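You operate a simulated robot arm through the tools that you are given. There is no shell and no other tool. Be economical: measure what you need, move in short steps, check, and stop when the job is done.

Carry out the task below with a simulated robot arm. There is one attempt and no reset: what you move stays moved.

JOB
Dry the wet sponge under the hair dryer, then switch off and unplug it.
Fine: plug in with the switch off; lay the plug on the table.

The check looks at the end state, three seconds after you hand in, the way a careful person would. Anything else that was tipped, shoved, dropped, spilled or broken makes it a failure.

ROBOT AND FRAMES
A 7-joint arm with a two-finger parallel gripper, fixed in place. Base frame: the origin is at the foot of the arm, x ahead of it, y to its left, z up; the work surface is at about z = 0.76. Readings come in m, degrees, newtons and seconds.
With the tool pointing down near the work surface it reaches from about 0.26 to 0.72 m from the base axis. Its first joint turns from -115.0 to 115.0 degrees. Payload 3.91 kg.
Tool frame: the origin (TCP) lies between the finger pads and is the grasp point; the fingertips stand 0.03 m ahead of it; z points along the fingers, y is the line along which they close. Largest opening 0.11 m; finger width 0.02, thickness 0.01; the body of the gripper, 0.048 by 0.112 m, starts 0.055 m behind the TCP.
Orientation is that of the tool frame in the base frame, as a unit quaternion [w, x, y, z]. With the fingers straight down and closing along the base's y, the tool's x points along the base's -x, its y along +y and its z along -z.

CONTROLS
- The arm moves only by the tool jog_arm. Its arguments are lists of equal length, an entry for each row: "linear": the shift along the base's x, y, z in units of 400 mm (1.0 is 400 mm), a list of three; "turn": the turn, a rotation vector about the base's x, y, z in units of 180 degrees (1.0 is 180 degrees), a list of three; "fingers": the opening, from 0 (shut) to 1 (fully open). In form: {"linear": [[tx, ty, tz], ...], "turn": [[wx, wy, wz], ...], "fingers": [fingers, ...]}. A call has 1 to 20 rows; each row is the pose to reach, as a shift and turn from the pose commanded when the call began. A call with a number of a shift or a turn outside -1 to 1 is refused whole. A row lasts 0.2 s, in which the tool goes at most 0.05 m and 8.6 degrees; a call with a longer step from one row to the next is refused whole, and so is a gripper value outside its range. A pose out of reach is approached as far as the arm can. The call stops where the force on the tool passes 40 N (or 10 N more than at its start, if that is more) or the arm is blocked; 0.2 s more then pass. Each finger travels about 0.108 m/s and halts on what it meets, pressing with about 31 N; the grip force reading is that of the motor and also rises with nothing between the fingers. The clock runs only during rows and for 0.2 s after the last one: add rows that repeat a pose to give the fingers time. It gives the time, the measured TCP pose, the force on the tool (base axes), the opening and the grip force at its end, in the units of the frame above (readings bear some noise).
- Cameras (640 x 400 px; columns grow to the right, rows downward): "scene" is fixed at [0.4009, -0.6611, 1.5176]; the picture's right is [0.99, 0.12, 0.00], its down [0.05, -0.40, -0.91] and it looks along [-0.11, 0.91, -0.41] (base axes); focal length 373 px, centre (320, 200). "wrist" rides on the gripper at [-0.036, 0, -0.057] in the tool frame; the picture's right is [0.00, -1.00, 0.00], its down [0.97, 0.00, -0.24] and it looks along [0.24, 0.00, 0.97] (tool axes); focal length 218 px, centre (320, 200). There is no depth. A picture from a camera that has moved, and an enlarged one, comes with that camera's place and axes in the base frame and with its lens. The place of the scene camera against the robot may be out by one fixed shift of up to 0.018 m in any direction.
- capture(camera): a new picture of that camera. The clock stands still meanwhile.
- move_column(by): slides the trunk up (or, below 0, down) by that many m; the arm rides with it, the base frame stays. It gives what a move gives, with no picture.
- close_up(camera, box): a new picture of the part [left, top, right, bottom] of that camera's present view, enlarged. The clock stands still meanwhile.
- finish_job(): hands the job in; it is judged then, once.

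Work in short steps. Places have to be worked out from the pictures, the camera data and where the tool is seen: move nearer, look again, correct. Check each grasp and each placing, and mend what went wrong. You have 120 turns and 76 pictures in all, those below and enlarged ones among them. Open the gripper and draw the arm clear of the work before you hand the job in, unless the task says otherwise; then end with one line.

The tools are called after "Emit:" as name(argument=value, ...) on one line, values as JSON. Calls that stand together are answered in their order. jog_arm: Moves the arm, as the interface text tells. Its arguments: {"type":"object","properties":{"linear":{"type":"array","items":{"type":"array","items":{"type":"number"}}},"turn":{"type":"array","items":{"type":"array","items":{"type":"number"}}},"fingers":{"type":"array","items":{"type":"number"}}},"required":["linear","turn","fingers"]} The other tools are called the same way: move_column (by) slides the trunk up or down; capture (camera) takes a picture; close_up (camera, box) takes an enlarged picture of a part of a camera's view; finish_job () hands the job in.

At the start:

```text
time_s: 0.0
ee_pos: [0.1118, 0.4436, 1.1868]
ee_rot: [0.0, 0.0, 1.0, 0.0]
contact_force: [0.2, 0.4, -0.6]
width: 0.11
grip_force: 0.0
trunk travel left (down, up): [-0.825, 0.165]
```

scene: 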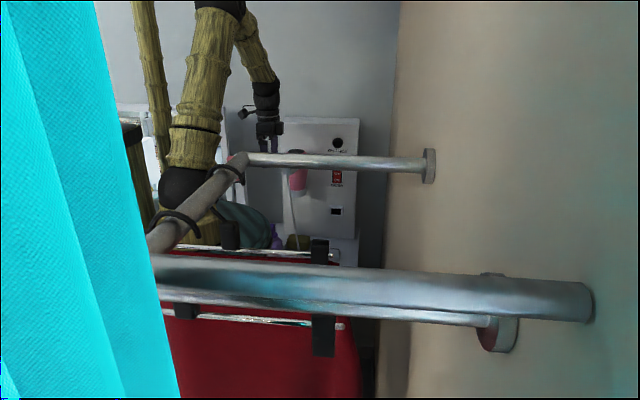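
wrist: 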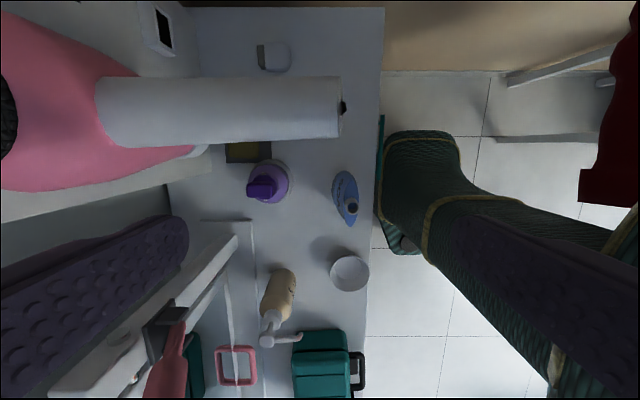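

The wrist view shows a table with a dryer (pink, with white nozzle), a panel on the wall side and several small objects. I'll enlarge both views before moving.

Emit:
close_up(camera="scene", box=[200, 80, 400, 280])

Emit:
close_up(camera="wrist", box=[0, 0, 400, 250])

Emit:
close_up(camera="wrist", box=[0, 150, 400, 400])

```text
2.00 times, centred on (300, 180) of scene
camera zoom: at [0.4009, -0.6611, 1.5176], right [0.99, 0.12, 0.0], down [0.05, -0.4, -0.91], along [-0.11, 0.91, -0.41], focal length 746 px, centre (360, 240)
```

zoom: 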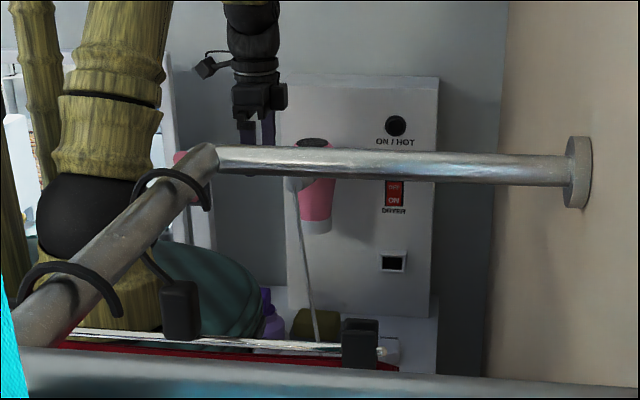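

```text
1.60 times, centred on (200, 125) of wrist
camera zoom: at [0.1469, 0.4444, 1.2442], right [0.0, -1.0, 0.0], down [-0.97, 0.0, 0.24], along [-0.24, 0.0, -0.97], focal length 349 px, centre (512, 320)
```

zoom: 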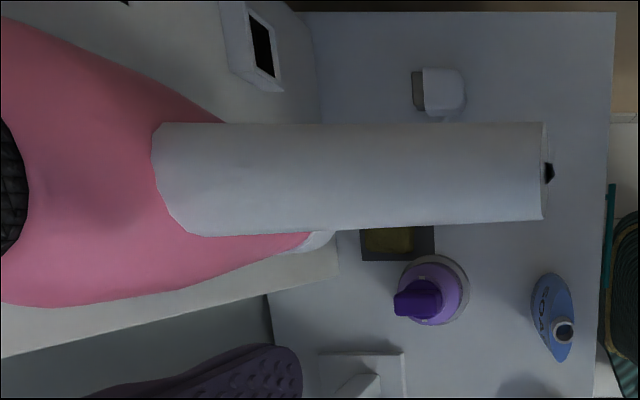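

```text
1.60 times, centred on (200, 275) of wrist
camera zoom: at [0.1469, 0.4444, 1.2442], right [0.0, -1.0, 0.0], down [-0.97, 0.0, 0.24], along [-0.24, 0.0, -0.97], focal length 349 px, centre (512, 80)
```

zoom: 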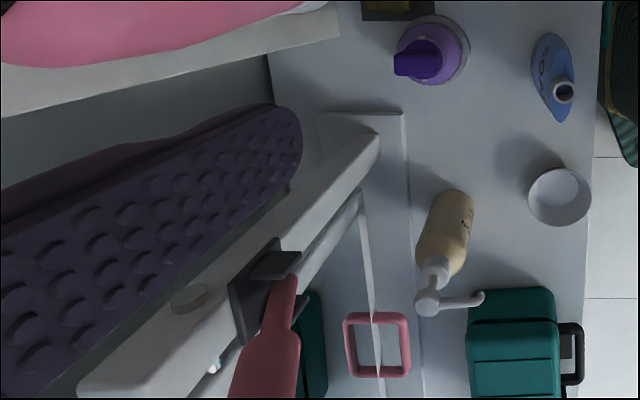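

The dryer seems to hang from the panel, outlet down, with its handle reaching toward the robot at about z=1.1. The white plug lies near (0.31, 0.53), and the socket is near (0.305, 0.665, 0.885). I'll rise a little, move clear of the handle and turn the wrist 90° so the camera's up faces the panel.

Emit:
jog_arm(linear=[[0, 0, 0.06], [0, -0.05, 0.125], [0.05, -0.12, 0.125], [0.12, -0.2, 0.125], [0.2, -0.25, 0.125], [0.28, -0.25, 0.125], [0.36, -0.25, 0.125], [0.42, -0.25, 0.125], [0.47, -0.25, 0.125], [0.47, -0.25, 0.125], [0.47, -0.25, 0.125], [0.47, -0.25, 0.125], [0.47, -0.25, 0.125]], turn=[[0, 0, 0.04], [0, 0, 0.08], [0, 0, 0.12], [0, 0, 0.16], [0, 0, 0.2], [0, 0, 0.24], [0, 0, 0.28], [0, 0, 0.32], [0, 0, 0.36], [0, 0, 0.4], [0, 0, 0.44], [0, 0, 0.48], [0, 0, 0.5]], fingers=[1, 1, 1, 1, 1, 1, 1, 1, 1, 1, 1, 1, 1])

```text
time_s: 2.8
ee_pos: [0.2996, 0.3434, 1.2372]
ee_rot: [0.0, 0.708, -0.706, 0.001]
contact_force: [0.6, 0.4, 1.0]
width: 0.11
grip_force: 0.0
trunk travel left (down, up): [-0.825, 0.165]
```

Clear of the handle. Now I'll tilt the tool about 40° toward the panel and look.

Emit:
jog_arm(linear=[[0, 0, 0], [0, 0, 0], [0, 0, 0], [0, 0, 0], [0, 0, 0], [0, 0, 0]], turn=[[0.04, 0, 0], [0.08, 0, 0], [0.12, 0, 0], [0.16, 0, 0], [0.2, 0, 0], [0.24, 0, 0]], fingers=[1, 1, 1, 1, 1, 1])

Emit:
capture(camera="wrist")

```text
time_s: 4.2
ee_pos: [0.3005, 0.3404, 1.2366]
ee_rot: [-0.26, 0.658, -0.657, -0.262]
contact_force: [1.5, 0.9, 0.8]
width: 0.11
grip_force: 0.0
trunk travel left (down, up): [-0.825, 0.165]
```

```text
70 pictures are left
camera wrist: at [0.3008, 0.3291, 1.3031], right [1.0, 0.0, 0.0], down [0.0, -0.87, -0.49], along [0.0, 0.49, -0.87], focal length 218 px, centre (320, 200)
```

wrist: 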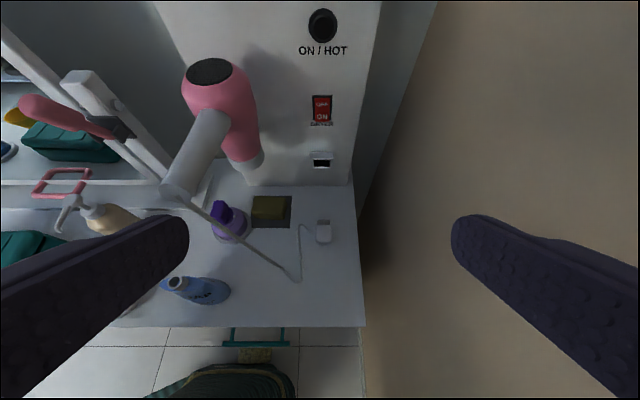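

Excellent view. I'll enlarge the relevant area.

Emit:
close_up(camera="wrist", box=[270, 0, 370, 62])

Emit:
close_up(camera="wrist", box=[290, 80, 370, 130])

Emit:
close_up(camera="wrist", box=[150, 130, 370, 290])

```text
6.40 times, centred on (320, 31) of wrist
camera zoom: at [0.3008, 0.3291, 1.3031], right [1.0, 0.0, 0.0], down [0.0, -0.87, -0.49], along [0.0, 0.49, -0.87], focal length 1397 px, centre (320, 1282)
```

zoom: 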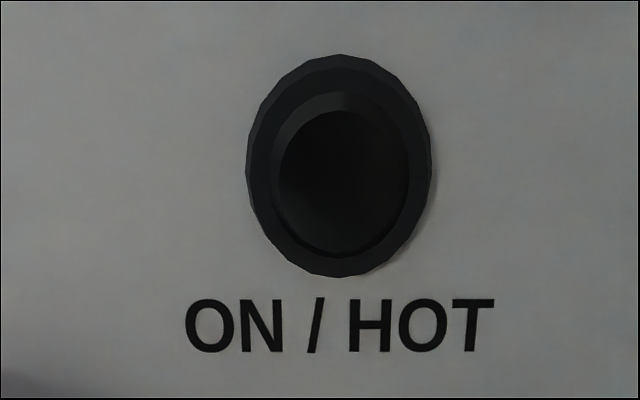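

```text
8.00 times, centred on (330, 105) of wrist
camera zoom: at [0.3008, 0.3291, 1.3031], right [1.0, 0.0, 0.0], down [0.0, -0.87, -0.49], along [0.0, 0.49, -0.87], focal length 1746 px, centre (240, 960)
```

zoom: 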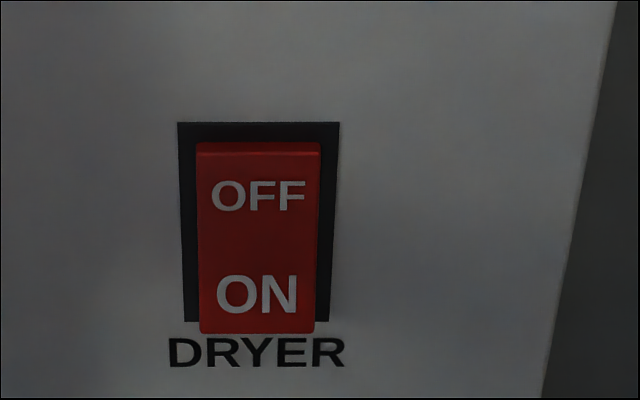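

```text
2.50 times, centred on (260, 210) of wrist
camera zoom: at [0.3008, 0.3291, 1.3031], right [1.0, 0.0, 0.0], down [0.0, -0.87, -0.49], along [0.0, 0.49, -0.87], focal length 546 px, centre (470, 175)
```

zoom: 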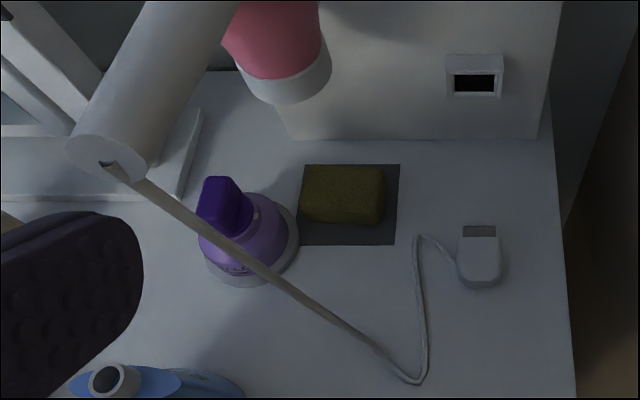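

What the views give me:
- **Switch:** off, with its ON half standing proud.
- **Sponge:** at about (0.166, 0.594), already under the outlet at about (0.17, 0.586, 0.99).
- **Plug:** body at about x 0.311, y 0.505–0.55, prongs toward the panel.

I'll keep the tilted wrist, which keeps the gripper away from the panel, and descend toward the plug for a closer look.

Emit:
jog_arm(linear=[[0.0, 0.0, -0.1], [0.02, 0.02, -0.2], [0.025, 0.05, -0.3], [0.025, 0.09, -0.4], [0.025, 0.13, -0.5], [0.025, 0.17, -0.6], [0.025, 0.21, -0.68], [0.025, 0.25, -0.75]], turn=[[0, 0, 0], [0, 0, 0], [0, 0, 0], [0, 0, 0], [0, 0, 0], [0, 0, 0], [0, 0, 0], [0, 0, 0]], fingers=[0.75, 0.75, 0.75, 0.75, 0.75, 0.75, 0.75, 0.75])

Emit:
capture(camera="wrist")

```text
time_s: 6.0
ee_pos: [0.3095, 0.443, 0.9347]
ee_rot: [0.26, -0.657, 0.658, 0.259]
contact_force: [0.3, -0.2, -0.2]
width: 0.0827
grip_force: 0.1
trunk travel left (down, up): [-0.825, 0.165]
```

```text
66 pictures are left
camera wrist: at [0.3096, 0.4314, 1.0011], right [1.0, 0.0, 0.0], down [0.0, -0.87, -0.49], along [0.0, 0.49, -0.87], focal length 218 px, centre (320, 200)
```

wrist: 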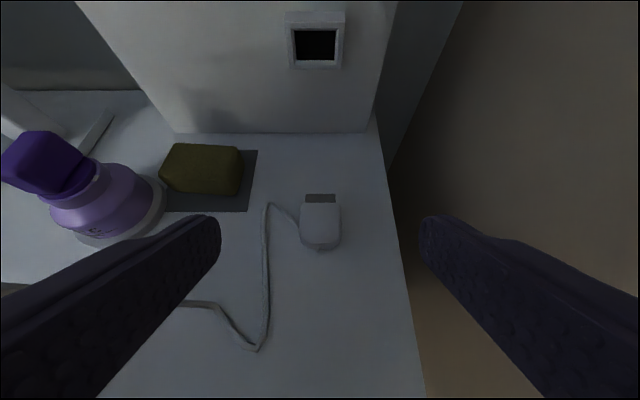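

Emit:
close_up(camera="wrist", box=[240, 160, 400, 260])

Emit:
close_up(camera="wrist", box=[240, 0, 400, 100])

```text
4.00 times, centred on (320, 210) of wrist
camera zoom: at [0.3096, 0.4314, 1.0011], right [1.0, 0.0, 0.0], down [0.0, -0.87, -0.49], along [0.0, 0.49, -0.87], focal length 873 px, centre (320, 160)
```

zoom: 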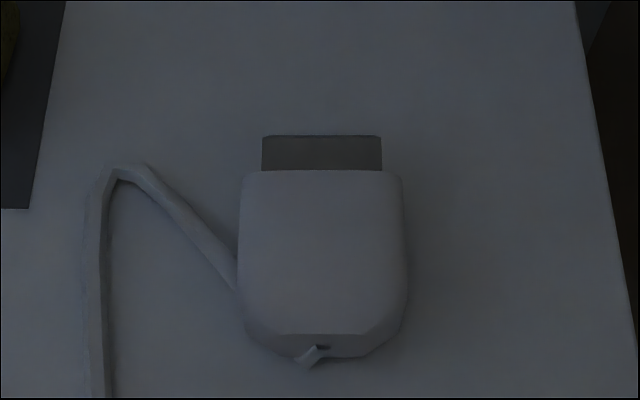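

```text
4.00 times, centred on (320, 50) of wrist
camera zoom: at [0.3096, 0.4314, 1.0011], right [1.0, 0.0, 0.0], down [0.0, -0.87, -0.49], along [0.0, 0.49, -0.87], focal length 873 px, centre (320, 800)
```

zoom: 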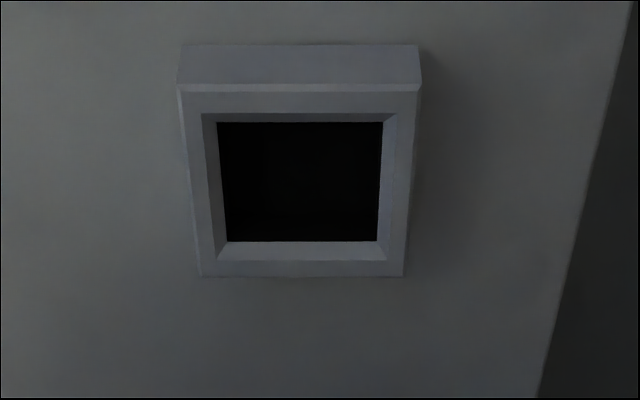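

Plug: about 45×48×25 mm, centred at x 0.310, y 0.503–0.550, prong tip at y≈0.566. Socket: front at y≈0.663, centre about (0.305, 0.890). I'll descend with the fingers either side of the plug, tips just above the cable.

Emit:
jog_arm(linear=[[0, 0.06, -0.1], [0, 0.12, -0.18], [0, 0.17, -0.25], [0, 0.18, -0.3], [0, 0.18, -0.325], [0, 0.18, -0.342], [0, 0.18, -0.342]], turn=[[0, 0, 0], [0, 0, 0], [0, 0, 0], [0, 0, 0], [0, 0, 0], [0, 0, 0], [0, 0, 0]], fingers=[0.75, 0.75, 0.75, 0.75, 0.75, 0.75, 0.75])

Emit:
capture(camera="wrist")

```text
time_s: 7.6
ee_pos: [0.3089, 0.5155, 0.8013]
ee_rot: [-0.26, 0.658, -0.657, -0.26]
contact_force: [-0.2, -0.4, -0.6]
width: 0.0826
grip_force: 0.0
trunk travel left (down, up): [-0.825, 0.165]
```

```text
63 pictures are left
camera wrist: at [0.309, 0.5034, 0.8674], right [1.0, 0.0, 0.0], down [0.0, -0.87, -0.49], along [0.0, 0.49, -0.87], focal length 218 px, centre (320, 200)
```

wrist: 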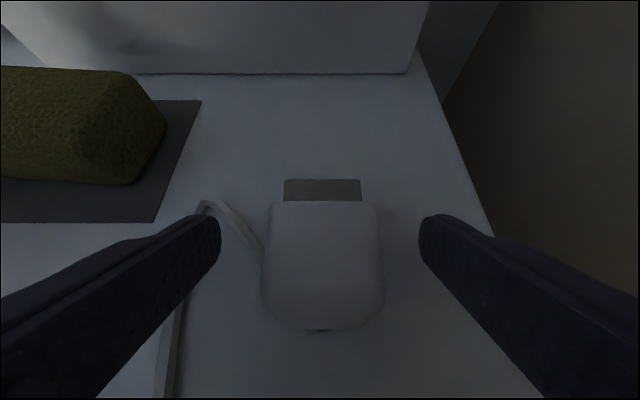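

Well straddled; the plug centre is about 2 mm to the right. I'll correct that and close.

Emit:
jog_arm(linear=[[0.005, 0, -0.008], [0.005, 0, -0.008], [0.005, 0, -0.008], [0.005, 0, -0.008], [0.005, 0, -0.008]], turn=[[0, 0, 0], [0, 0, 0], [0, 0, 0], [0, 0, 0], [0, 0, 0]], fingers=[0.75, 0.5, 0.2, 0.2, 0.2])

```text
time_s: 8.8
ee_pos: [0.3111, 0.5144, 0.7979]
ee_rot: [0.26, -0.657, 0.658, 0.26]
contact_force: [-1.0, 0.1, 0.7]
width: 0.0451
grip_force: 31.0
trunk travel left (down, up): [-0.825, 0.165]
```

Gripped at 45 mm. Lifting to socket height, stopping about 4 cm short of the socket to check alignment.

Emit:
jog_arm(linear=[[0, 0, 0.03], [0, 0, 0.1], [0, 0, 0.2], [-0.008, 0.03, 0.28], [-0.015, 0.09, 0.294], [-0.015, 0.13, 0.294], [-0.015, 0.13, 0.294]], turn=[[0, 0, 0], [0, 0, 0], [0, 0, 0], [0, 0, 0], [0, 0, 0], [0, 0, 0], [0, 0, 0]], fingers=[0.2, 0.2, 0.2, 0.2, 0.2, 0.2, 0.2])

Emit:
capture(camera="wrist")

Emit:
close_up(camera="scene", box=[260, 100, 400, 260])

```text
time_s: 10.4
ee_pos: [0.3041, 0.5666, 0.9149]
ee_rot: [-0.26, 0.658, -0.657, -0.261]
contact_force: [0.0, -0.2, -0.6]
width: 0.045
grip_force: 31.3
trunk travel left (down, up): [-0.825, 0.165]
```

```text
62 pictures are left
camera wrist: at [0.3042, 0.556, 0.9808], right [1.0, 0.0, 0.0], down [0.0, -0.87, -0.49], along [0.0, 0.49, -0.87], focal length 218 px, centre (320, 200)
```

wrist: 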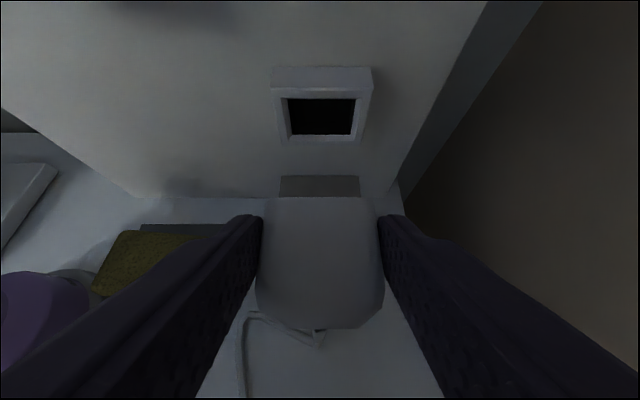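

```text
2.50 times, centred on (330, 180) of scene
camera zoom: at [0.4009, -0.6611, 1.5176], right [0.99, 0.12, 0.0], down [0.05, -0.4, -0.91], along [-0.11, 0.91, -0.41], focal length 932 px, centre (295, 250)
```

zoom: 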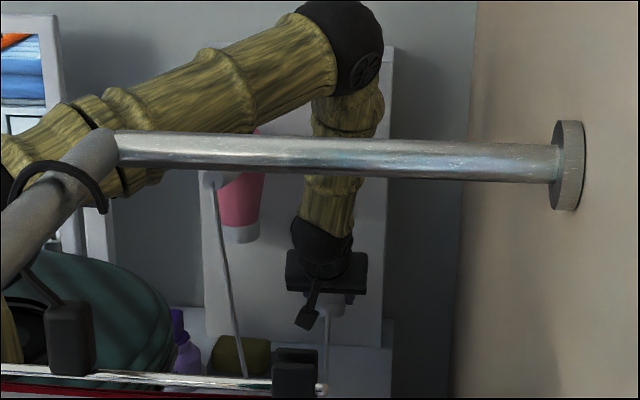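

Lateral alignment is within about 1 mm. I'll enlarge to check the height.

Emit:
close_up(camera="wrist", box=[240, 55, 400, 215])

```text
2.50 times, centred on (320, 135) of wrist
camera zoom: at [0.3042, 0.556, 0.9808], right [1.0, 0.0, 0.0], down [0.0, -0.87, -0.49], along [0.0, 0.49, -0.87], focal length 546 px, centre (320, 362)
```

zoom: 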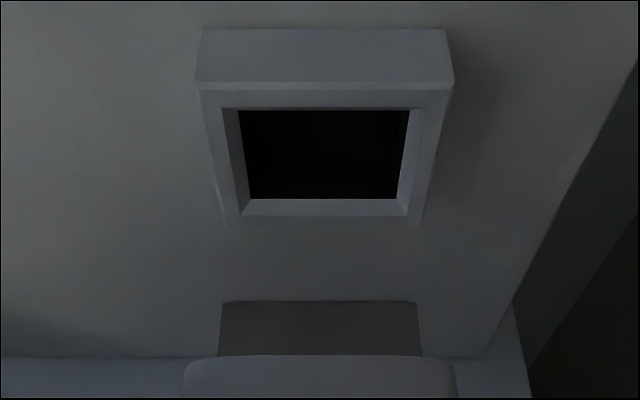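

Plug centre is at z≈0.8895 against 0.888 for the hole, with about 3 mm clearance all round. I'll drop 1 mm, shift 1 mm in x and insert slowly.

Emit:
jog_arm(linear=[[0.002, 0.02, -0.003], [0.002, 0.05, -0.003], [0.002, 0.08, -0.003], [0.002, 0.1, -0.003], [0.002, 0.115, -0.003], [0.002, 0.13, -0.003], [0.002, 0.14, -0.003], [0.002, 0.148, -0.003], [0.002, 0.155, -0.003]], turn=[[0, 0, 0], [0, 0, 0], [0, 0, 0], [0, 0, 0], [0, 0, 0], [0, 0, 0], [0, 0, 0], [0, 0, 0], [0, 0, 0]], fingers=[0.2, 0.2, 0.2, 0.2, 0.2, 0.2, 0.2, 0.2, 0.2])

Emit:
capture(camera="wrist")

```text
time_s: 12.4
ee_pos: [0.3067, 0.6262, 0.9129]
ee_rot: [-0.26, 0.658, -0.657, -0.26]
contact_force: [-1.5, -15.1, 2.4]
width: 0.0453
grip_force: 31.3
trunk travel left (down, up): [-0.825, 0.165]
```

```text
59 pictures are left
camera wrist: at [0.3062, 0.6149, 0.98], right [1.0, 0.0, 0.0], down [0.0, -0.87, -0.49], along [0.0, 0.49, -0.87], focal length 218 px, centre (320, 200)
```

wrist: 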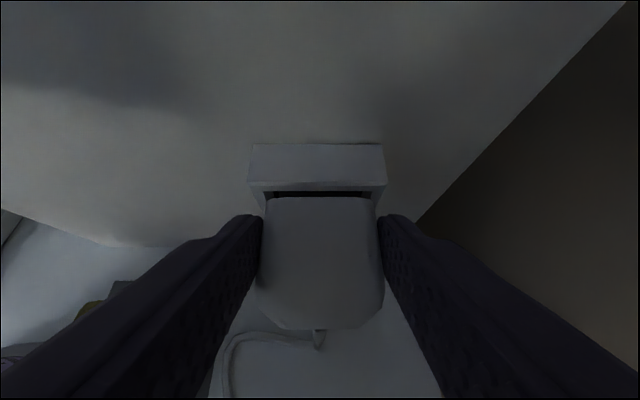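

Emit:
close_up(camera="wrist", box=[240, 130, 400, 230])

```text
4.00 times, centred on (320, 180) of wrist
camera zoom: at [0.3062, 0.6149, 0.98], right [1.0, 0.0, 0.0], down [0.0, -0.87, -0.49], along [0.0, 0.49, -0.87], focal length 873 px, centre (320, 280)
```

zoom: 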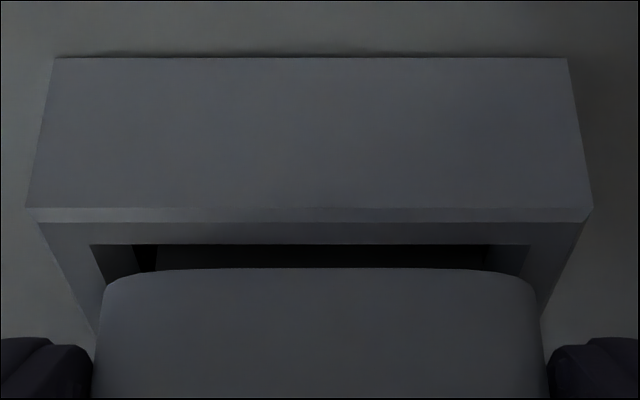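

The body front is about flush with the socket face (y≈0.661 against 0.663), with 15 N contact. I'll push a few mm further to seat it.

Emit:
jog_arm(linear=[[0, 0.004, 0], [0, 0.008, 0], [0, 0.012, 0], [0, 0.016, 0], [0, 0.02, 0]], turn=[[0, 0, 0], [0, 0, 0], [0, 0, 0], [0, 0, 0], [0, 0, 0]], fingers=[0.2, 0.2, 0.2, 0.2, 0.2])

Emit:
close_up(camera="wrist", box=[240, 130, 400, 230])

```text
time_s: 13.7
ee_pos: [0.305, 0.6317, 0.9142]
ee_rot: [0.258, -0.658, 0.659, 0.258]
contact_force: [-1.5, -18.8, 12.5]
width: 0.0452
grip_force: 30.7
trunk travel left (down, up): [-0.825, 0.165]
stopped in row 5: the force on the tool passed its limit (the readings are from after the stop); the commanded pose is now the measured one
```

```text
4.00 times, centred on (320, 180) of wrist
camera zoom: at [0.3061, 0.6202, 0.98], right [1.0, 0.0, 0.0], down [0.0, -0.88, -0.48], along [0.0, 0.48, -0.88], focal length 873 px, centre (320, 280)
```

zoom: 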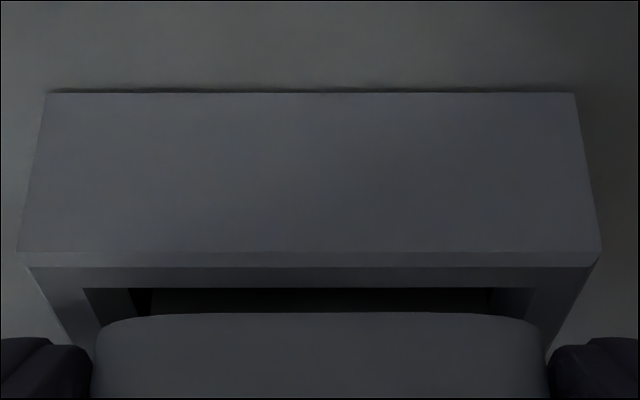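

The plug stayed still relative to the socket while the fingers slid 5 mm along it, so it is seated. I'll open and back away along −y.

Emit:
jog_arm(linear=[[0, 0, 0], [0, 0, 0], [0, 0, 0], [0, -0.03, 0.0], [0, -0.1, 0.02], [0, -0.2, 0.06], [0, -0.3, 0.12], [0, -0.4, 0.2], [0, -0.48, 0.3], [0, -0.52, 0.4]], turn=[[0, 0, 0], [0, 0, 0], [0, 0, 0], [0, 0, 0], [0, 0, 0], [0, 0, 0], [0, 0, 0], [0, 0, 0], [0, 0, 0], [0, 0, 0]], fingers=[0.4, 0.6, 0.75, 0.75, 0.75, 0.75, 0.75, 0.75, 0.75, 0.75])

Emit:
capture(camera="wrist")

```text
refused: row 8 steps farther than a row can; nothing moved
```

```text
56 pictures are left
camera wrist: at [0.3061, 0.6202, 0.98], right [1.0, 0.0, 0.0], down [0.0, -0.88, -0.48], along [0.0, 0.48, -0.88], focal length 218 px, centre (320, 200)
```

wrist: 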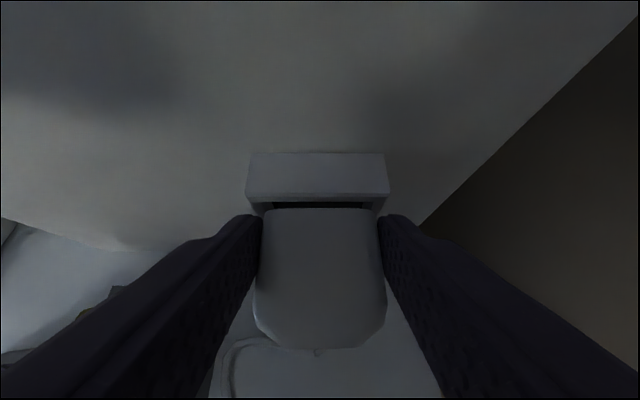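

One step was too long; I'll use smaller ones.

Emit:
jog_arm(linear=[[0, 0, 0], [0, 0, 0], [0, 0, 0], [0, -0.03, 0.0], [0, -0.1, 0.02], [0, -0.19, 0.05], [0, -0.28, 0.1], [0, -0.37, 0.15], [0, -0.44, 0.22], [0, -0.5, 0.3], [0, -0.52, 0.4]], turn=[[0, 0, 0], [0, 0, 0], [0, 0, 0], [0, 0, 0], [0, 0, 0], [0, 0, 0], [0, 0, 0], [0, 0, 0], [0, 0, 0], [0, 0, 0], [0, 0, 0]], fingers=[0.4, 0.6, 0.75, 0.75, 0.75, 0.75, 0.75, 0.75, 0.75, 0.75, 0.75])

Emit:
capture(camera="wrist")

```text
time_s: 16.1
ee_pos: [0.3061, 0.4249, 1.0719]
ee_rot: [0.258, -0.658, 0.658, 0.259]
contact_force: [0.2, -0.7, -0.3]
width: 0.0828
grip_force: 0.1
trunk travel left (down, up): [-0.825, 0.165]
```

```text
55 pictures are left
camera wrist: at [0.3057, 0.4131, 1.1388], right [1.0, 0.0, 0.0], down [0.0, -0.88, -0.48], along [0.0, 0.48, -0.88], focal length 218 px, centre (320, 200)
```

wrist: 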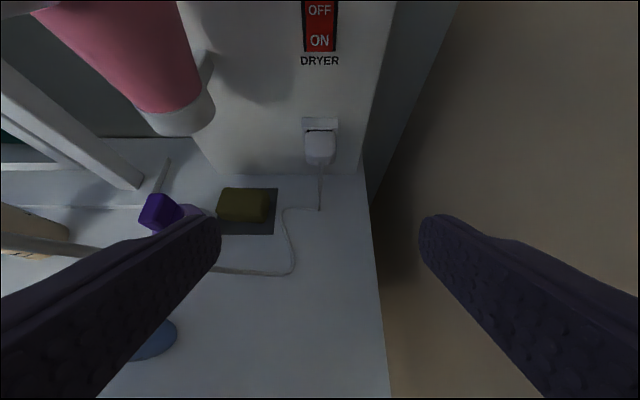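

The plug sits in the socket on its own. The rocker is at x≈0.305, z 1.00–1.052, with the ON half at about z 1.01. I'll close the fingers and approach the ON half, stopping about 5 cm short.

Emit:
jog_arm(linear=[[0, 0.05, -0.05], [0, 0.12, -0.09], [0, 0.2, -0.118], [0, 0.27, -0.118], [0, 0.34, -0.118], [0, 0.4, -0.118], [0, 0.4, -0.118]], turn=[[0, 0, 0], [0, 0, 0], [0, 0, 0], [0, 0, 0], [0, 0, 0], [0, 0, 0], [0, 0, 0]], fingers=[0.5, 0.2, 0, 0, 0, 0, 0])

Emit:
capture(camera="wrist")

```text
time_s: 17.7
ee_pos: [0.3062, 0.5858, 1.0233]
ee_rot: [0.257, -0.658, 0.659, 0.258]
contact_force: [0.4, -0.3, 0.2]
width: 0.0
grip_force: 31.2
trunk travel left (down, up): [-0.825, 0.165]
```

```text
54 pictures are left
camera wrist: at [0.3069, 0.5739, 1.0906], right [1.0, 0.0, 0.0], down [0.0, -0.88, -0.48], along [0.0, 0.48, -0.88], focal length 218 px, centre (320, 200)
```

wrist: 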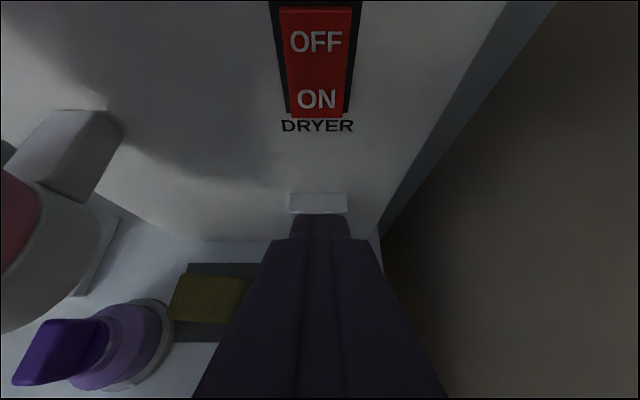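

The ON label is at z≈1.015, x≈0.306, and the leading fingertip corner is at z≈1.008. I'll raise 5 mm and press in slowly, watching the force.

Emit:
jog_arm(linear=[[0, 0.04, 0.013], [0, 0.08, 0.013], [0, 0.11, 0.013], [0, 0.125, 0.013], [0, 0.135, 0.013], [0, 0.145, 0.013], [0, 0.155, 0.013], [0, 0.165, 0.013]], turn=[[0, 0, 0], [0, 0, 0], [0, 0, 0], [0, 0, 0], [0, 0, 0], [0, 0, 0], [0, 0, 0], [0, 0, 0]], fingers=[0, 0, 0, 0, 0, 0, 0, 0])

Emit:
capture(camera="wrist")

```text
time_s: 19.5
ee_pos: [0.3058, 0.646, 1.0297]
ee_rot: [0.255, -0.659, 0.659, 0.257]
contact_force: [-4.3, -32.5, 4.2]
width: 0.0
grip_force: 31.4
trunk travel left (down, up): [-0.825, 0.165]
```

```text
53 pictures are left
camera wrist: at [0.3066, 0.6353, 1.0956], right [1.0, 0.0, 0.0], down [0.0, -0.88, -0.48], along [0.0, 0.48, -0.88], focal length 218 px, centre (320, 200)
```

wrist: 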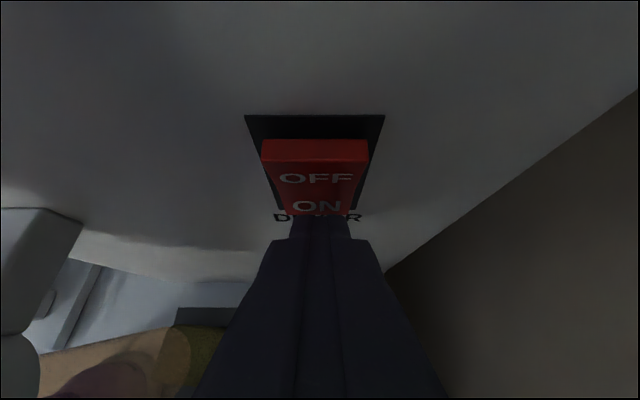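

The top edge of the rocker now stands out, so it seems to have flipped. Backing off to see the lamp, the rocker and the sponge.

Emit:
jog_arm(linear=[[0, -0.05, 0], [0, -0.15, 0.03], [0, -0.25, 0.08], [0, -0.35, 0.13], [0, -0.43, 0.2], [0, -0.5, 0.28], [0, -0.55, 0.38], [0, -0.58, 0.48]], turn=[[0, 0, 0], [0, 0, 0], [0, 0, 0], [0, 0, 0], [0, 0, 0], [0, 0, 0], [0, 0, 0], [0, 0, 0]], fingers=[0, 0, 0, 0, 0, 0, 0, 0])

Emit:
capture(camera="wrist")

```text
time_s: 21.3
ee_pos: [0.3075, 0.419, 1.2206]
ee_rot: [-0.257, 0.658, -0.658, -0.259]
contact_force: [-0.3, 0.9, -0.9]
width: 0.0
grip_force: 31.1
trunk travel left (down, up): [-0.825, 0.165]
```

```text
52 pictures are left
camera wrist: at [0.3082, 0.4076, 1.2874], right [1.0, 0.0, 0.0], down [0.0, -0.88, -0.48], along [0.0, 0.48, -0.88], focal length 218 px, centre (320, 200)
```

wrist: 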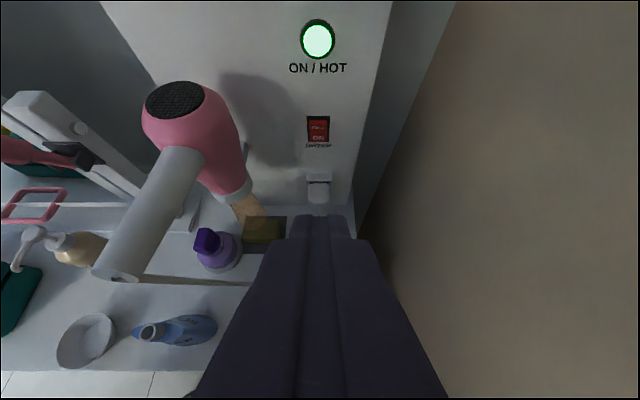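

The lamp is lit and a warm air jet comes out of the outlet. I'll check where the jet lands on the sponge.

Emit:
close_up(camera="wrist", box=[180, 150, 340, 270])

Emit:
close_up(camera="scene", box=[260, 130, 380, 250])

```text
3.33 times, centred on (260, 210) of wrist
camera zoom: at [0.3082, 0.4076, 1.2874], right [1.0, 0.0, 0.0], down [0.0, -0.88, -0.48], along [0.0, 0.48, -0.88], focal length 728 px, centre (520, 167)
```

zoom: 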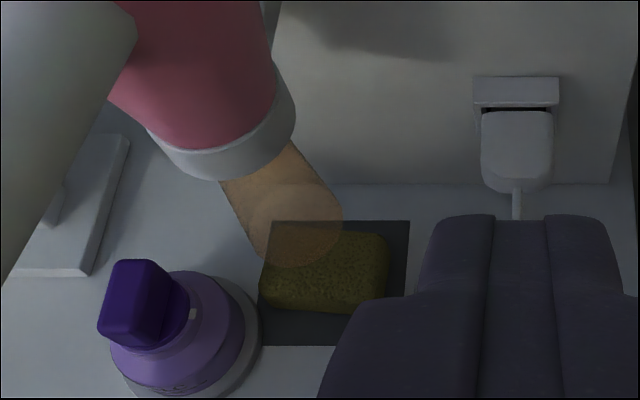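

```text
3.33 times, centred on (320, 190) of scene
camera zoom: at [0.4009, -0.6611, 1.5176], right [0.99, 0.12, 0.0], down [0.05, -0.4, -0.91], along [-0.11, 0.91, -0.41], focal length 1243 px, centre (320, 233)
```

zoom: 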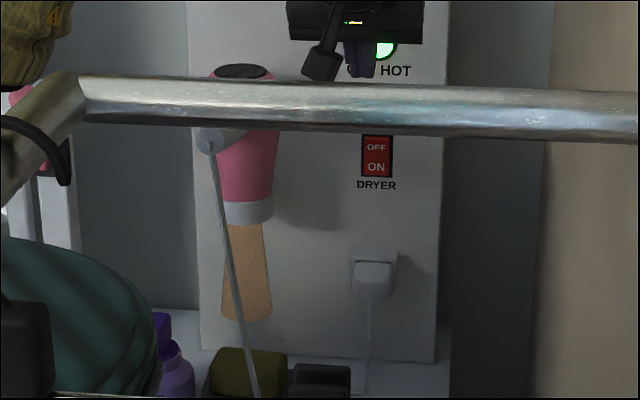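

The jet ends near (0.16, 0.606), right over the sponge at (0.167, 0.600). It is drying where it lies, so I'll wait and watch the colour.

Emit:
jog_arm(linear=[[0, 0, 0], [0, 0, 0], [0, 0, 0], [0, 0, 0], [0, 0, 0], [0, 0, 0], [0, 0, 0], [0, 0, 0], [0, 0, 0], [0, 0, 0], [0, 0, 0], [0, 0, 0], [0, 0, 0], [0, 0, 0], [0, 0, 0], [0, 0, 0], [0, 0, 0], [0, 0, 0], [0, 0, 0], [0, 0, 0]], turn=[[0, 0, 0], [0, 0, 0], [0, 0, 0], [0, 0, 0], [0, 0, 0], [0, 0, 0], [0, 0, 0], [0, 0, 0], [0, 0, 0], [0, 0, 0], [0, 0, 0], [0, 0, 0], [0, 0, 0], [0, 0, 0], [0, 0, 0], [0, 0, 0], [0, 0, 0], [0, 0, 0], [0, 0, 0], [0, 0, 0]], fingers=[0, 0, 0, 0, 0, 0, 0, 0, 0, 0, 0, 0, 0, 0, 0, 0, 0, 0, 0, 0])

Emit:
capture(camera="wrist")

```text
time_s: 25.5
ee_pos: [0.3083, 0.42, 1.2201]
ee_rot: [0.258, -0.658, 0.658, 0.258]
contact_force: [-0.2, -1.0, 0.8]
width: 0.0002
grip_force: 30.8
trunk travel left (down, up): [-0.825, 0.165]
```

```text
49 pictures are left
camera wrist: at [0.3086, 0.4089, 1.2867], right [1.0, 0.0, 0.0], down [0.0, -0.88, -0.48], along [0.0, 0.48, -0.88], focal length 218 px, centre (320, 200)
```

wrist: 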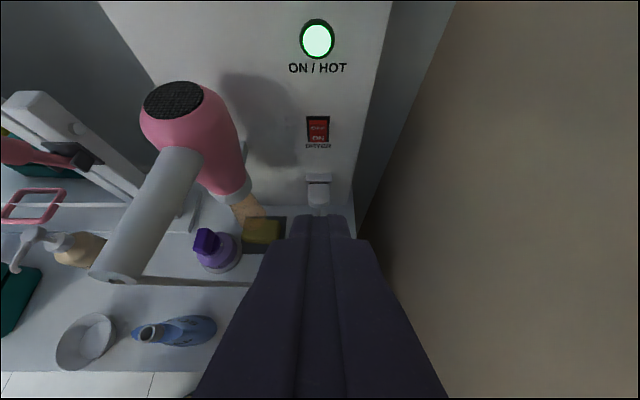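

The sponge is already lighter and yellower, so drying is under way. Waiting further.

Emit:
jog_arm(linear=[[0, 0, 0], [0, 0, 0], [0, 0, 0], [0, 0, 0], [0, 0, 0], [0, 0, 0], [0, 0, 0], [0, 0, 0], [0, 0, 0], [0, 0, 0], [0, 0, 0], [0, 0, 0], [0, 0, 0], [0, 0, 0], [0, 0, 0], [0, 0, 0], [0, 0, 0], [0, 0, 0], [0, 0, 0], [0, 0, 0]], turn=[[0, 0, 0], [0, 0, 0], [0, 0, 0], [0, 0, 0], [0, 0, 0], [0, 0, 0], [0, 0, 0], [0, 0, 0], [0, 0, 0], [0, 0, 0], [0, 0, 0], [0, 0, 0], [0, 0, 0], [0, 0, 0], [0, 0, 0], [0, 0, 0], [0, 0, 0], [0, 0, 0], [0, 0, 0], [0, 0, 0]], fingers=[0, 0, 0, 0, 0, 0, 0, 0, 0, 0, 0, 0, 0, 0, 0, 0, 0, 0, 0, 0])

Emit:
close_up(camera="wrist", box=[180, 150, 340, 270])

```text
time_s: 29.7
ee_pos: [0.3076, 0.4202, 1.2211]
ee_rot: [0.258, -0.658, 0.659, 0.258]
contact_force: [0.9, 0.0, -0.4]
width: 0.0001
grip_force: 30.6
trunk travel left (down, up): [-0.825, 0.165]
```

```text
3.33 times, centred on (260, 210) of wrist
camera zoom: at [0.308, 0.4091, 1.2867], right [1.0, 0.0, 0.0], down [0.0, -0.88, -0.48], along [0.0, 0.48, -0.88], focal length 728 px, centre (520, 167)
```

zoom: 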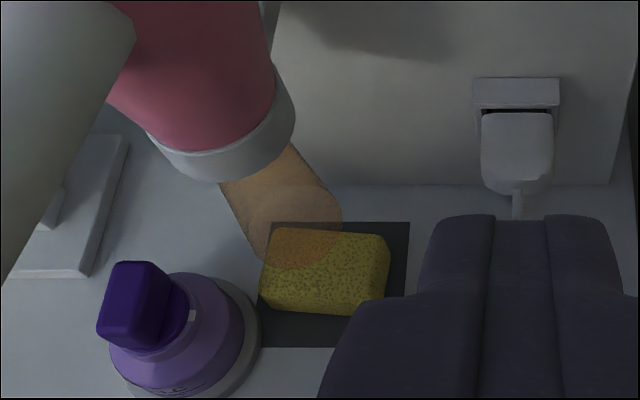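

Clearly brightening to yellow. I'll continue until the colour stops changing.

Emit:
jog_arm(linear=[[0, 0, 0], [0, 0, 0], [0, 0, 0], [0, 0, 0], [0, 0, 0], [0, 0, 0], [0, 0, 0], [0, 0, 0], [0, 0, 0], [0, 0, 0], [0, 0, 0], [0, 0, 0], [0, 0, 0], [0, 0, 0], [0, 0, 0], [0, 0, 0], [0, 0, 0], [0, 0, 0], [0, 0, 0], [0, 0, 0]], turn=[[0, 0, 0], [0, 0, 0], [0, 0, 0], [0, 0, 0], [0, 0, 0], [0, 0, 0], [0, 0, 0], [0, 0, 0], [0, 0, 0], [0, 0, 0], [0, 0, 0], [0, 0, 0], [0, 0, 0], [0, 0, 0], [0, 0, 0], [0, 0, 0], [0, 0, 0], [0, 0, 0], [0, 0, 0], [0, 0, 0]], fingers=[0, 0, 0, 0, 0, 0, 0, 0, 0, 0, 0, 0, 0, 0, 0, 0, 0, 0, 0, 0])

Emit:
close_up(camera="wrist", box=[180, 150, 340, 270])

```text
time_s: 33.9
ee_pos: [0.3086, 0.42, 1.2198]
ee_rot: [0.258, -0.658, 0.659, 0.258]
contact_force: [0.1, -0.8, 0.2]
width: 0.0
grip_force: 31.6
trunk travel left (down, up): [-0.825, 0.165]
```

```text
3.33 times, centred on (260, 210) of wrist
camera zoom: at [0.3085, 0.409, 1.2866], right [1.0, 0.0, 0.0], down [0.0, -0.88, -0.48], along [0.0, 0.48, -0.88], focal length 728 px, centre (520, 167)
```

zoom: 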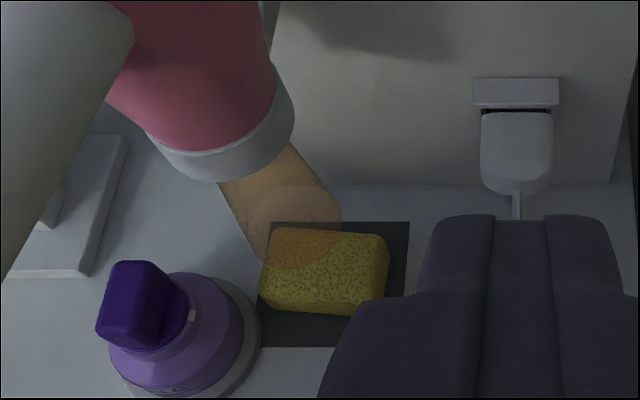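

The colour is the same as 4 s ago, so the sponge is dry. Now I'll approach the OFF half (z≈1.045) and press it.

Emit:
jog_arm(linear=[[-0.002, 0.06, -0.08], [-0.004, 0.12, -0.16], [-0.005, 0.18, -0.24], [-0.005, 0.25, -0.32], [-0.005, 0.33, -0.38], [-0.005, 0.41, -0.4], [-0.005, 0.48, -0.4], [-0.005, 0.52, -0.4], [-0.005, 0.535, -0.4], [-0.005, 0.545, -0.4], [-0.005, 0.555, -0.4], [-0.005, 0.565, -0.4], [-0.005, 0.575, -0.4]], turn=[[0, 0, 0], [0, 0, 0], [0, 0, 0], [0, 0, 0], [0, 0, 0], [0, 0, 0], [0, 0, 0], [0, 0, 0], [0, 0, 0], [0, 0, 0], [0, 0, 0], [0, 0, 0], [0, 0, 0]], fingers=[0, 0, 0, 0, 0, 0, 0, 0, 0, 0, 0, 0, 0])

Emit:
capture(camera="wrist")

```text
time_s: 36.7
ee_pos: [0.3053, 0.6465, 1.061]
ee_rot: [0.256, -0.658, 0.659, 0.258]
contact_force: [-4.9, -17.5, 1.5]
width: 0.0002
grip_force: 30.9
trunk travel left (down, up): [-0.825, 0.165]
```

```text
46 pictures are left
camera wrist: at [0.3049, 0.6351, 1.1274], right [1.0, 0.0, 0.0], down [0.0, -0.88, -0.48], along [0.0, 0.48, -0.88], focal length 218 px, centre (320, 200)
```

wrist: 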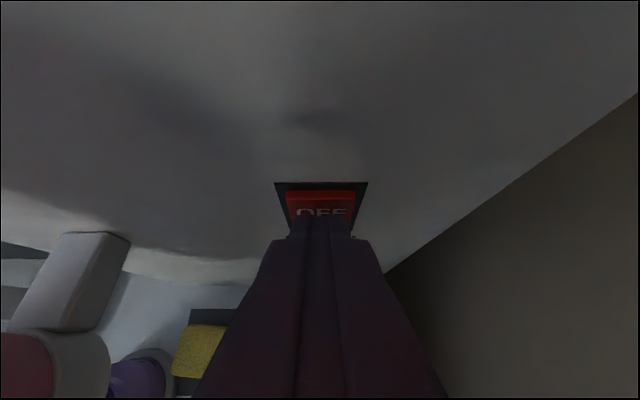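

The jet is gone, so it seems to be off. I'll back away to confirm.

Emit:
jog_arm(linear=[[0, -0.05, 0], [0, -0.15, 0.02], [0, -0.25, 0.06], [0, -0.35, 0.1], [0, -0.43, 0.16], [0, -0.5, 0.24], [0, -0.55, 0.32], [0, -0.58, 0.4]], turn=[[0, 0, 0], [0, 0, 0], [0, 0, 0], [0, 0, 0], [0, 0, 0], [0, 0, 0], [0, 0, 0], [0, 0, 0]], fingers=[0, 0, 0, 0, 0, 0, 0, 0])

Emit:
capture(camera="wrist")

Emit:
close_up(camera="wrist", box=[240, 0, 400, 240])

```text
time_s: 38.5
ee_pos: [0.3038, 0.4198, 1.2211]
ee_rot: [-0.257, 0.659, -0.658, -0.258]
contact_force: [-0.1, -0.3, -0.1]
width: 0.0003
grip_force: 30.5
trunk travel left (down, up): [-0.825, 0.165]
```

```text
45 pictures are left
camera wrist: at [0.3038, 0.4078, 1.2877], right [1.0, 0.0, 0.0], down [0.0, -0.88, -0.48], along [0.0, 0.48, -0.88], focal length 218 px, centre (320, 200)
```

wrist: 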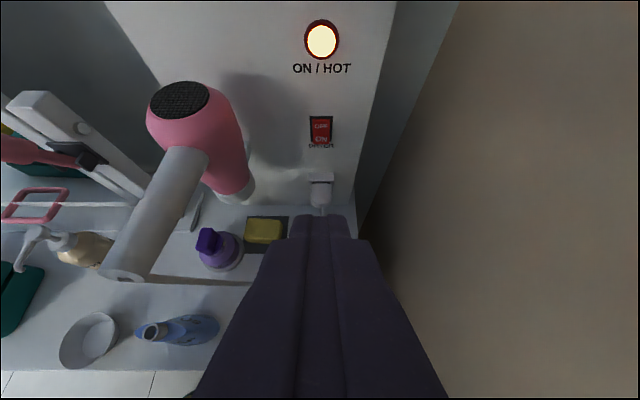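

```text
1.67 times, centred on (320, 120) of wrist
camera zoom: at [0.3038, 0.4078, 1.2877], right [1.0, 0.0, 0.0], down [0.0, -0.88, -0.48], along [0.0, 0.48, -0.88], focal length 364 px, centre (320, 333)
```

zoom: 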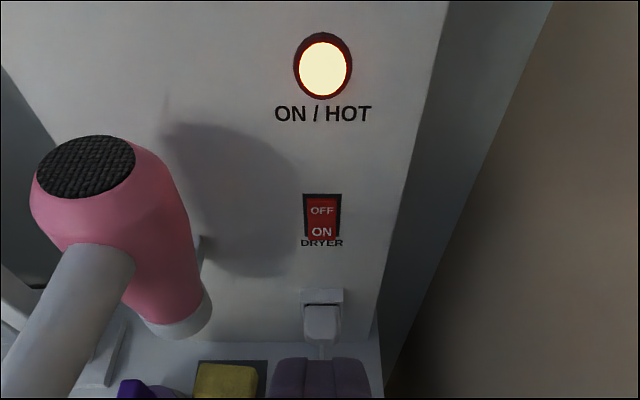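

The switch is off and the lamp now glows red, meaning hot. To be careful I'll let it cool before unplugging.

Emit:
jog_arm(linear=[[0, 0, 0], [0, 0, 0], [0, 0, 0], [0, 0, 0], [0, 0, 0], [0, 0, 0], [0, 0, 0], [0, 0, 0], [0, 0, 0], [0, 0, 0], [0, 0, 0], [0, 0, 0], [0, 0, 0], [0, 0, 0], [0, 0, 0], [0, 0, 0], [0, 0, 0], [0, 0, 0], [0, 0, 0], [0, 0, 0]], turn=[[0, 0, 0], [0, 0, 0], [0, 0, 0], [0, 0, 0], [0, 0, 0], [0, 0, 0], [0, 0, 0], [0, 0, 0], [0, 0, 0], [0, 0, 0], [0, 0, 0], [0, 0, 0], [0, 0, 0], [0, 0, 0], [0, 0, 0], [0, 0, 0], [0, 0, 0], [0, 0, 0], [0, 0, 0], [0, 0, 0]], fingers=[0, 0, 0, 0, 0, 0, 0, 0, 0, 0, 0, 0, 0, 0, 0, 0, 0, 0, 0, 0])

Emit:
jog_arm(linear=[[0, 0, 0], [0, 0, 0], [0, 0, 0], [0, 0, 0], [0, 0, 0], [0, 0, 0], [0, 0, 0], [0, 0, 0], [0, 0, 0], [0, 0, 0], [0, 0, 0], [0, 0, 0], [0, 0, 0], [0, 0, 0], [0, 0, 0], [0, 0, 0], [0, 0, 0], [0, 0, 0], [0, 0, 0], [0, 0, 0]], turn=[[0, 0, 0], [0, 0, 0], [0, 0, 0], [0, 0, 0], [0, 0, 0], [0, 0, 0], [0, 0, 0], [0, 0, 0], [0, 0, 0], [0, 0, 0], [0, 0, 0], [0, 0, 0], [0, 0, 0], [0, 0, 0], [0, 0, 0], [0, 0, 0], [0, 0, 0], [0, 0, 0], [0, 0, 0], [0, 0, 0]], fingers=[0, 0, 0, 0, 0, 0, 0, 0, 0, 0, 0, 0, 0, 0, 0, 0, 0, 0, 0, 0])

Emit:
capture(camera="wrist")

```text
time_s: 42.7
ee_pos: [0.3043, 0.4202, 1.221]
ee_rot: [0.258, -0.657, 0.659, 0.258]
contact_force: [-0.1, 0.2, 0.5]
width: 0.0
grip_force: 30.8
trunk travel left (down, up): [-0.825, 0.165]
```

```text
time_s: 46.9
ee_pos: [0.3037, 0.4194, 1.2209]
ee_rot: [0.258, -0.658, 0.659, 0.258]
contact_force: [-0.8, -0.3, -0.2]
width: 0.0002
grip_force: 30.7
trunk travel left (down, up): [-0.825, 0.165]
```

```text
43 pictures are left
camera wrist: at [0.3044, 0.409, 1.2873], right [1.0, 0.0, 0.0], down [0.0, -0.88, -0.48], along [0.0, 0.48, -0.88], focal length 218 px, centre (320, 200)
```

wrist: 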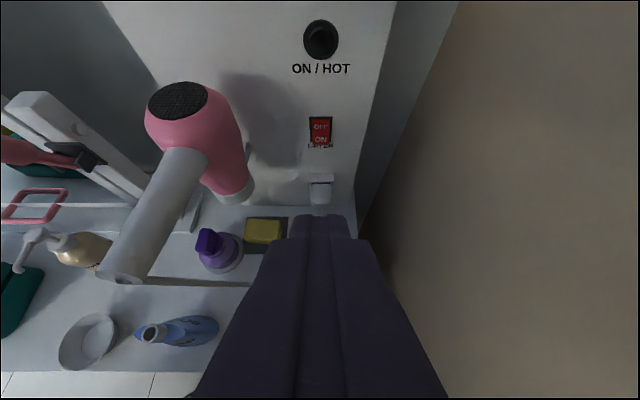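

The lamp is dark now, so it is cool. I'll open the fingers and go back to the plug with the same approach in reverse, pausing short of it.

Emit:
jog_arm(linear=[[0, 0, -0.1], [0, 0.02, -0.2], [0.004, 0.04, -0.3], [0.004, 0.06, -0.4], [0.004, 0.09, -0.5], [0.004, 0.14, -0.6], [0.004, 0.2, -0.68], [0.004, 0.27, -0.74], [0.004, 0.34, -0.771], [0.004, 0.34, -0.771]], turn=[[0, 0, 0], [0, 0, 0], [0, 0, 0], [0, 0, 0], [0, 0, 0], [0, 0, 0], [0, 0, 0], [0, 0, 0], [0, 0, 0], [0, 0, 0]], fingers=[0.2, 0.4, 0.6, 0.75, 0.75, 0.75, 0.75, 0.75, 0.75, 0.75])

Emit:
capture(camera="wrist")

```text
time_s: 49.1
ee_pos: [0.3057, 0.5514, 0.9132]
ee_rot: [0.258, -0.658, 0.658, 0.259]
contact_force: [0.4, 0.2, 0.3]
width: 0.0823
grip_force: 0.1
trunk travel left (down, up): [-0.825, 0.165]
```

```text
42 pictures are left
camera wrist: at [0.3058, 0.5411, 0.9801], right [1.0, 0.0, 0.0], down [0.0, -0.88, -0.48], along [0.0, 0.48, -0.88], focal length 218 px, centre (320, 200)
```

wrist: 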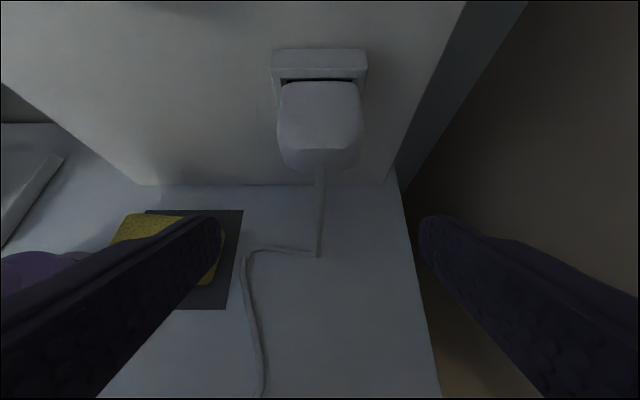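

The plug is centred between the fingers. Advancing and gripping.

Emit:
jog_arm(linear=[[0, 0.06, 0], [0, 0.12, 0], [0, 0.16, 0], [0, 0.184, 0], [0, 0.184, 0], [0, 0.184, 0], [0, 0.184, 0], [0, 0.184, 0]], turn=[[0, 0, 0], [0, 0, 0], [0, 0, 0], [0, 0, 0], [0, 0, 0], [0, 0, 0], [0, 0, 0], [0, 0, 0]], fingers=[0.75, 0.75, 0.75, 0.75, 0.5, 0.2, 0.2, 0.2])

Emit:
capture(camera="wrist")

```text
time_s: 50.9
ee_pos: [0.3059, 0.6275, 0.9131]
ee_rot: [0.257, -0.658, 0.659, 0.258]
contact_force: [-0.4, 0.4, 1.3]
width: 0.0454
grip_force: 30.9
trunk travel left (down, up): [-0.825, 0.165]
```

```text
41 pictures are left
camera wrist: at [0.3062, 0.6168, 0.9797], right [1.0, 0.0, 0.0], down [0.0, -0.88, -0.48], along [0.0, 0.48, -0.88], focal length 218 px, centre (320, 200)
```

wrist: 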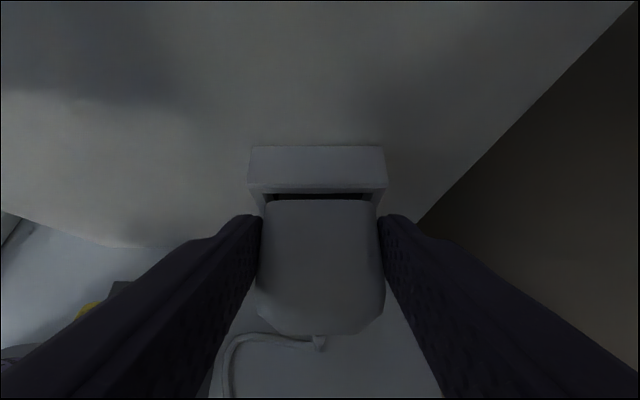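

Good grip. Pulling straight out along −y.

Emit:
jog_arm(linear=[[0, -0.01, 0], [0, -0.02, 0], [0, -0.035, 0], [0, -0.06, 0], [0, -0.1, 0], [0, -0.16, 0], [0, -0.2, 0]], turn=[[0, 0, 0], [0, 0, 0], [0, 0, 0], [0, 0, 0], [0, 0, 0], [0, 0, 0], [0, 0, 0]], fingers=[0.2, 0.2, 0.2, 0.2, 0.2, 0.2, 0.2])

Emit:
capture(camera="wrist")

```text
time_s: 52.5
ee_pos: [0.3058, 0.5469, 0.9148]
ee_rot: [-0.257, 0.659, -0.658, -0.258]
contact_force: [0.6, -0.7, -0.1]
width: 0.0452
grip_force: 31.3
trunk travel left (down, up): [-0.825, 0.165]
```

```text
40 pictures are left
camera wrist: at [0.3055, 0.5359, 0.9801], right [1.0, 0.0, 0.0], down [0.0, -0.88, -0.48], along [0.0, 0.48, -0.88], focal length 218 px, centre (320, 200)
```

wrist: 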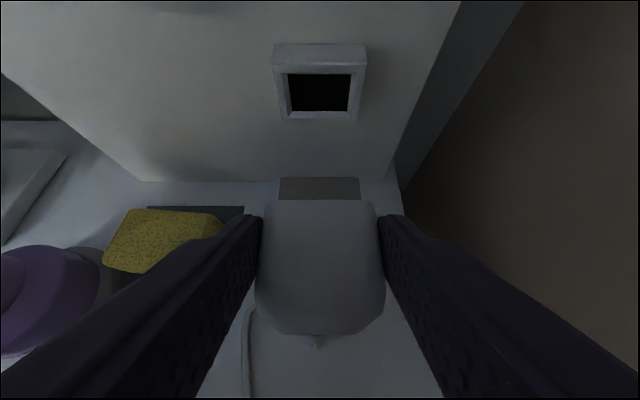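

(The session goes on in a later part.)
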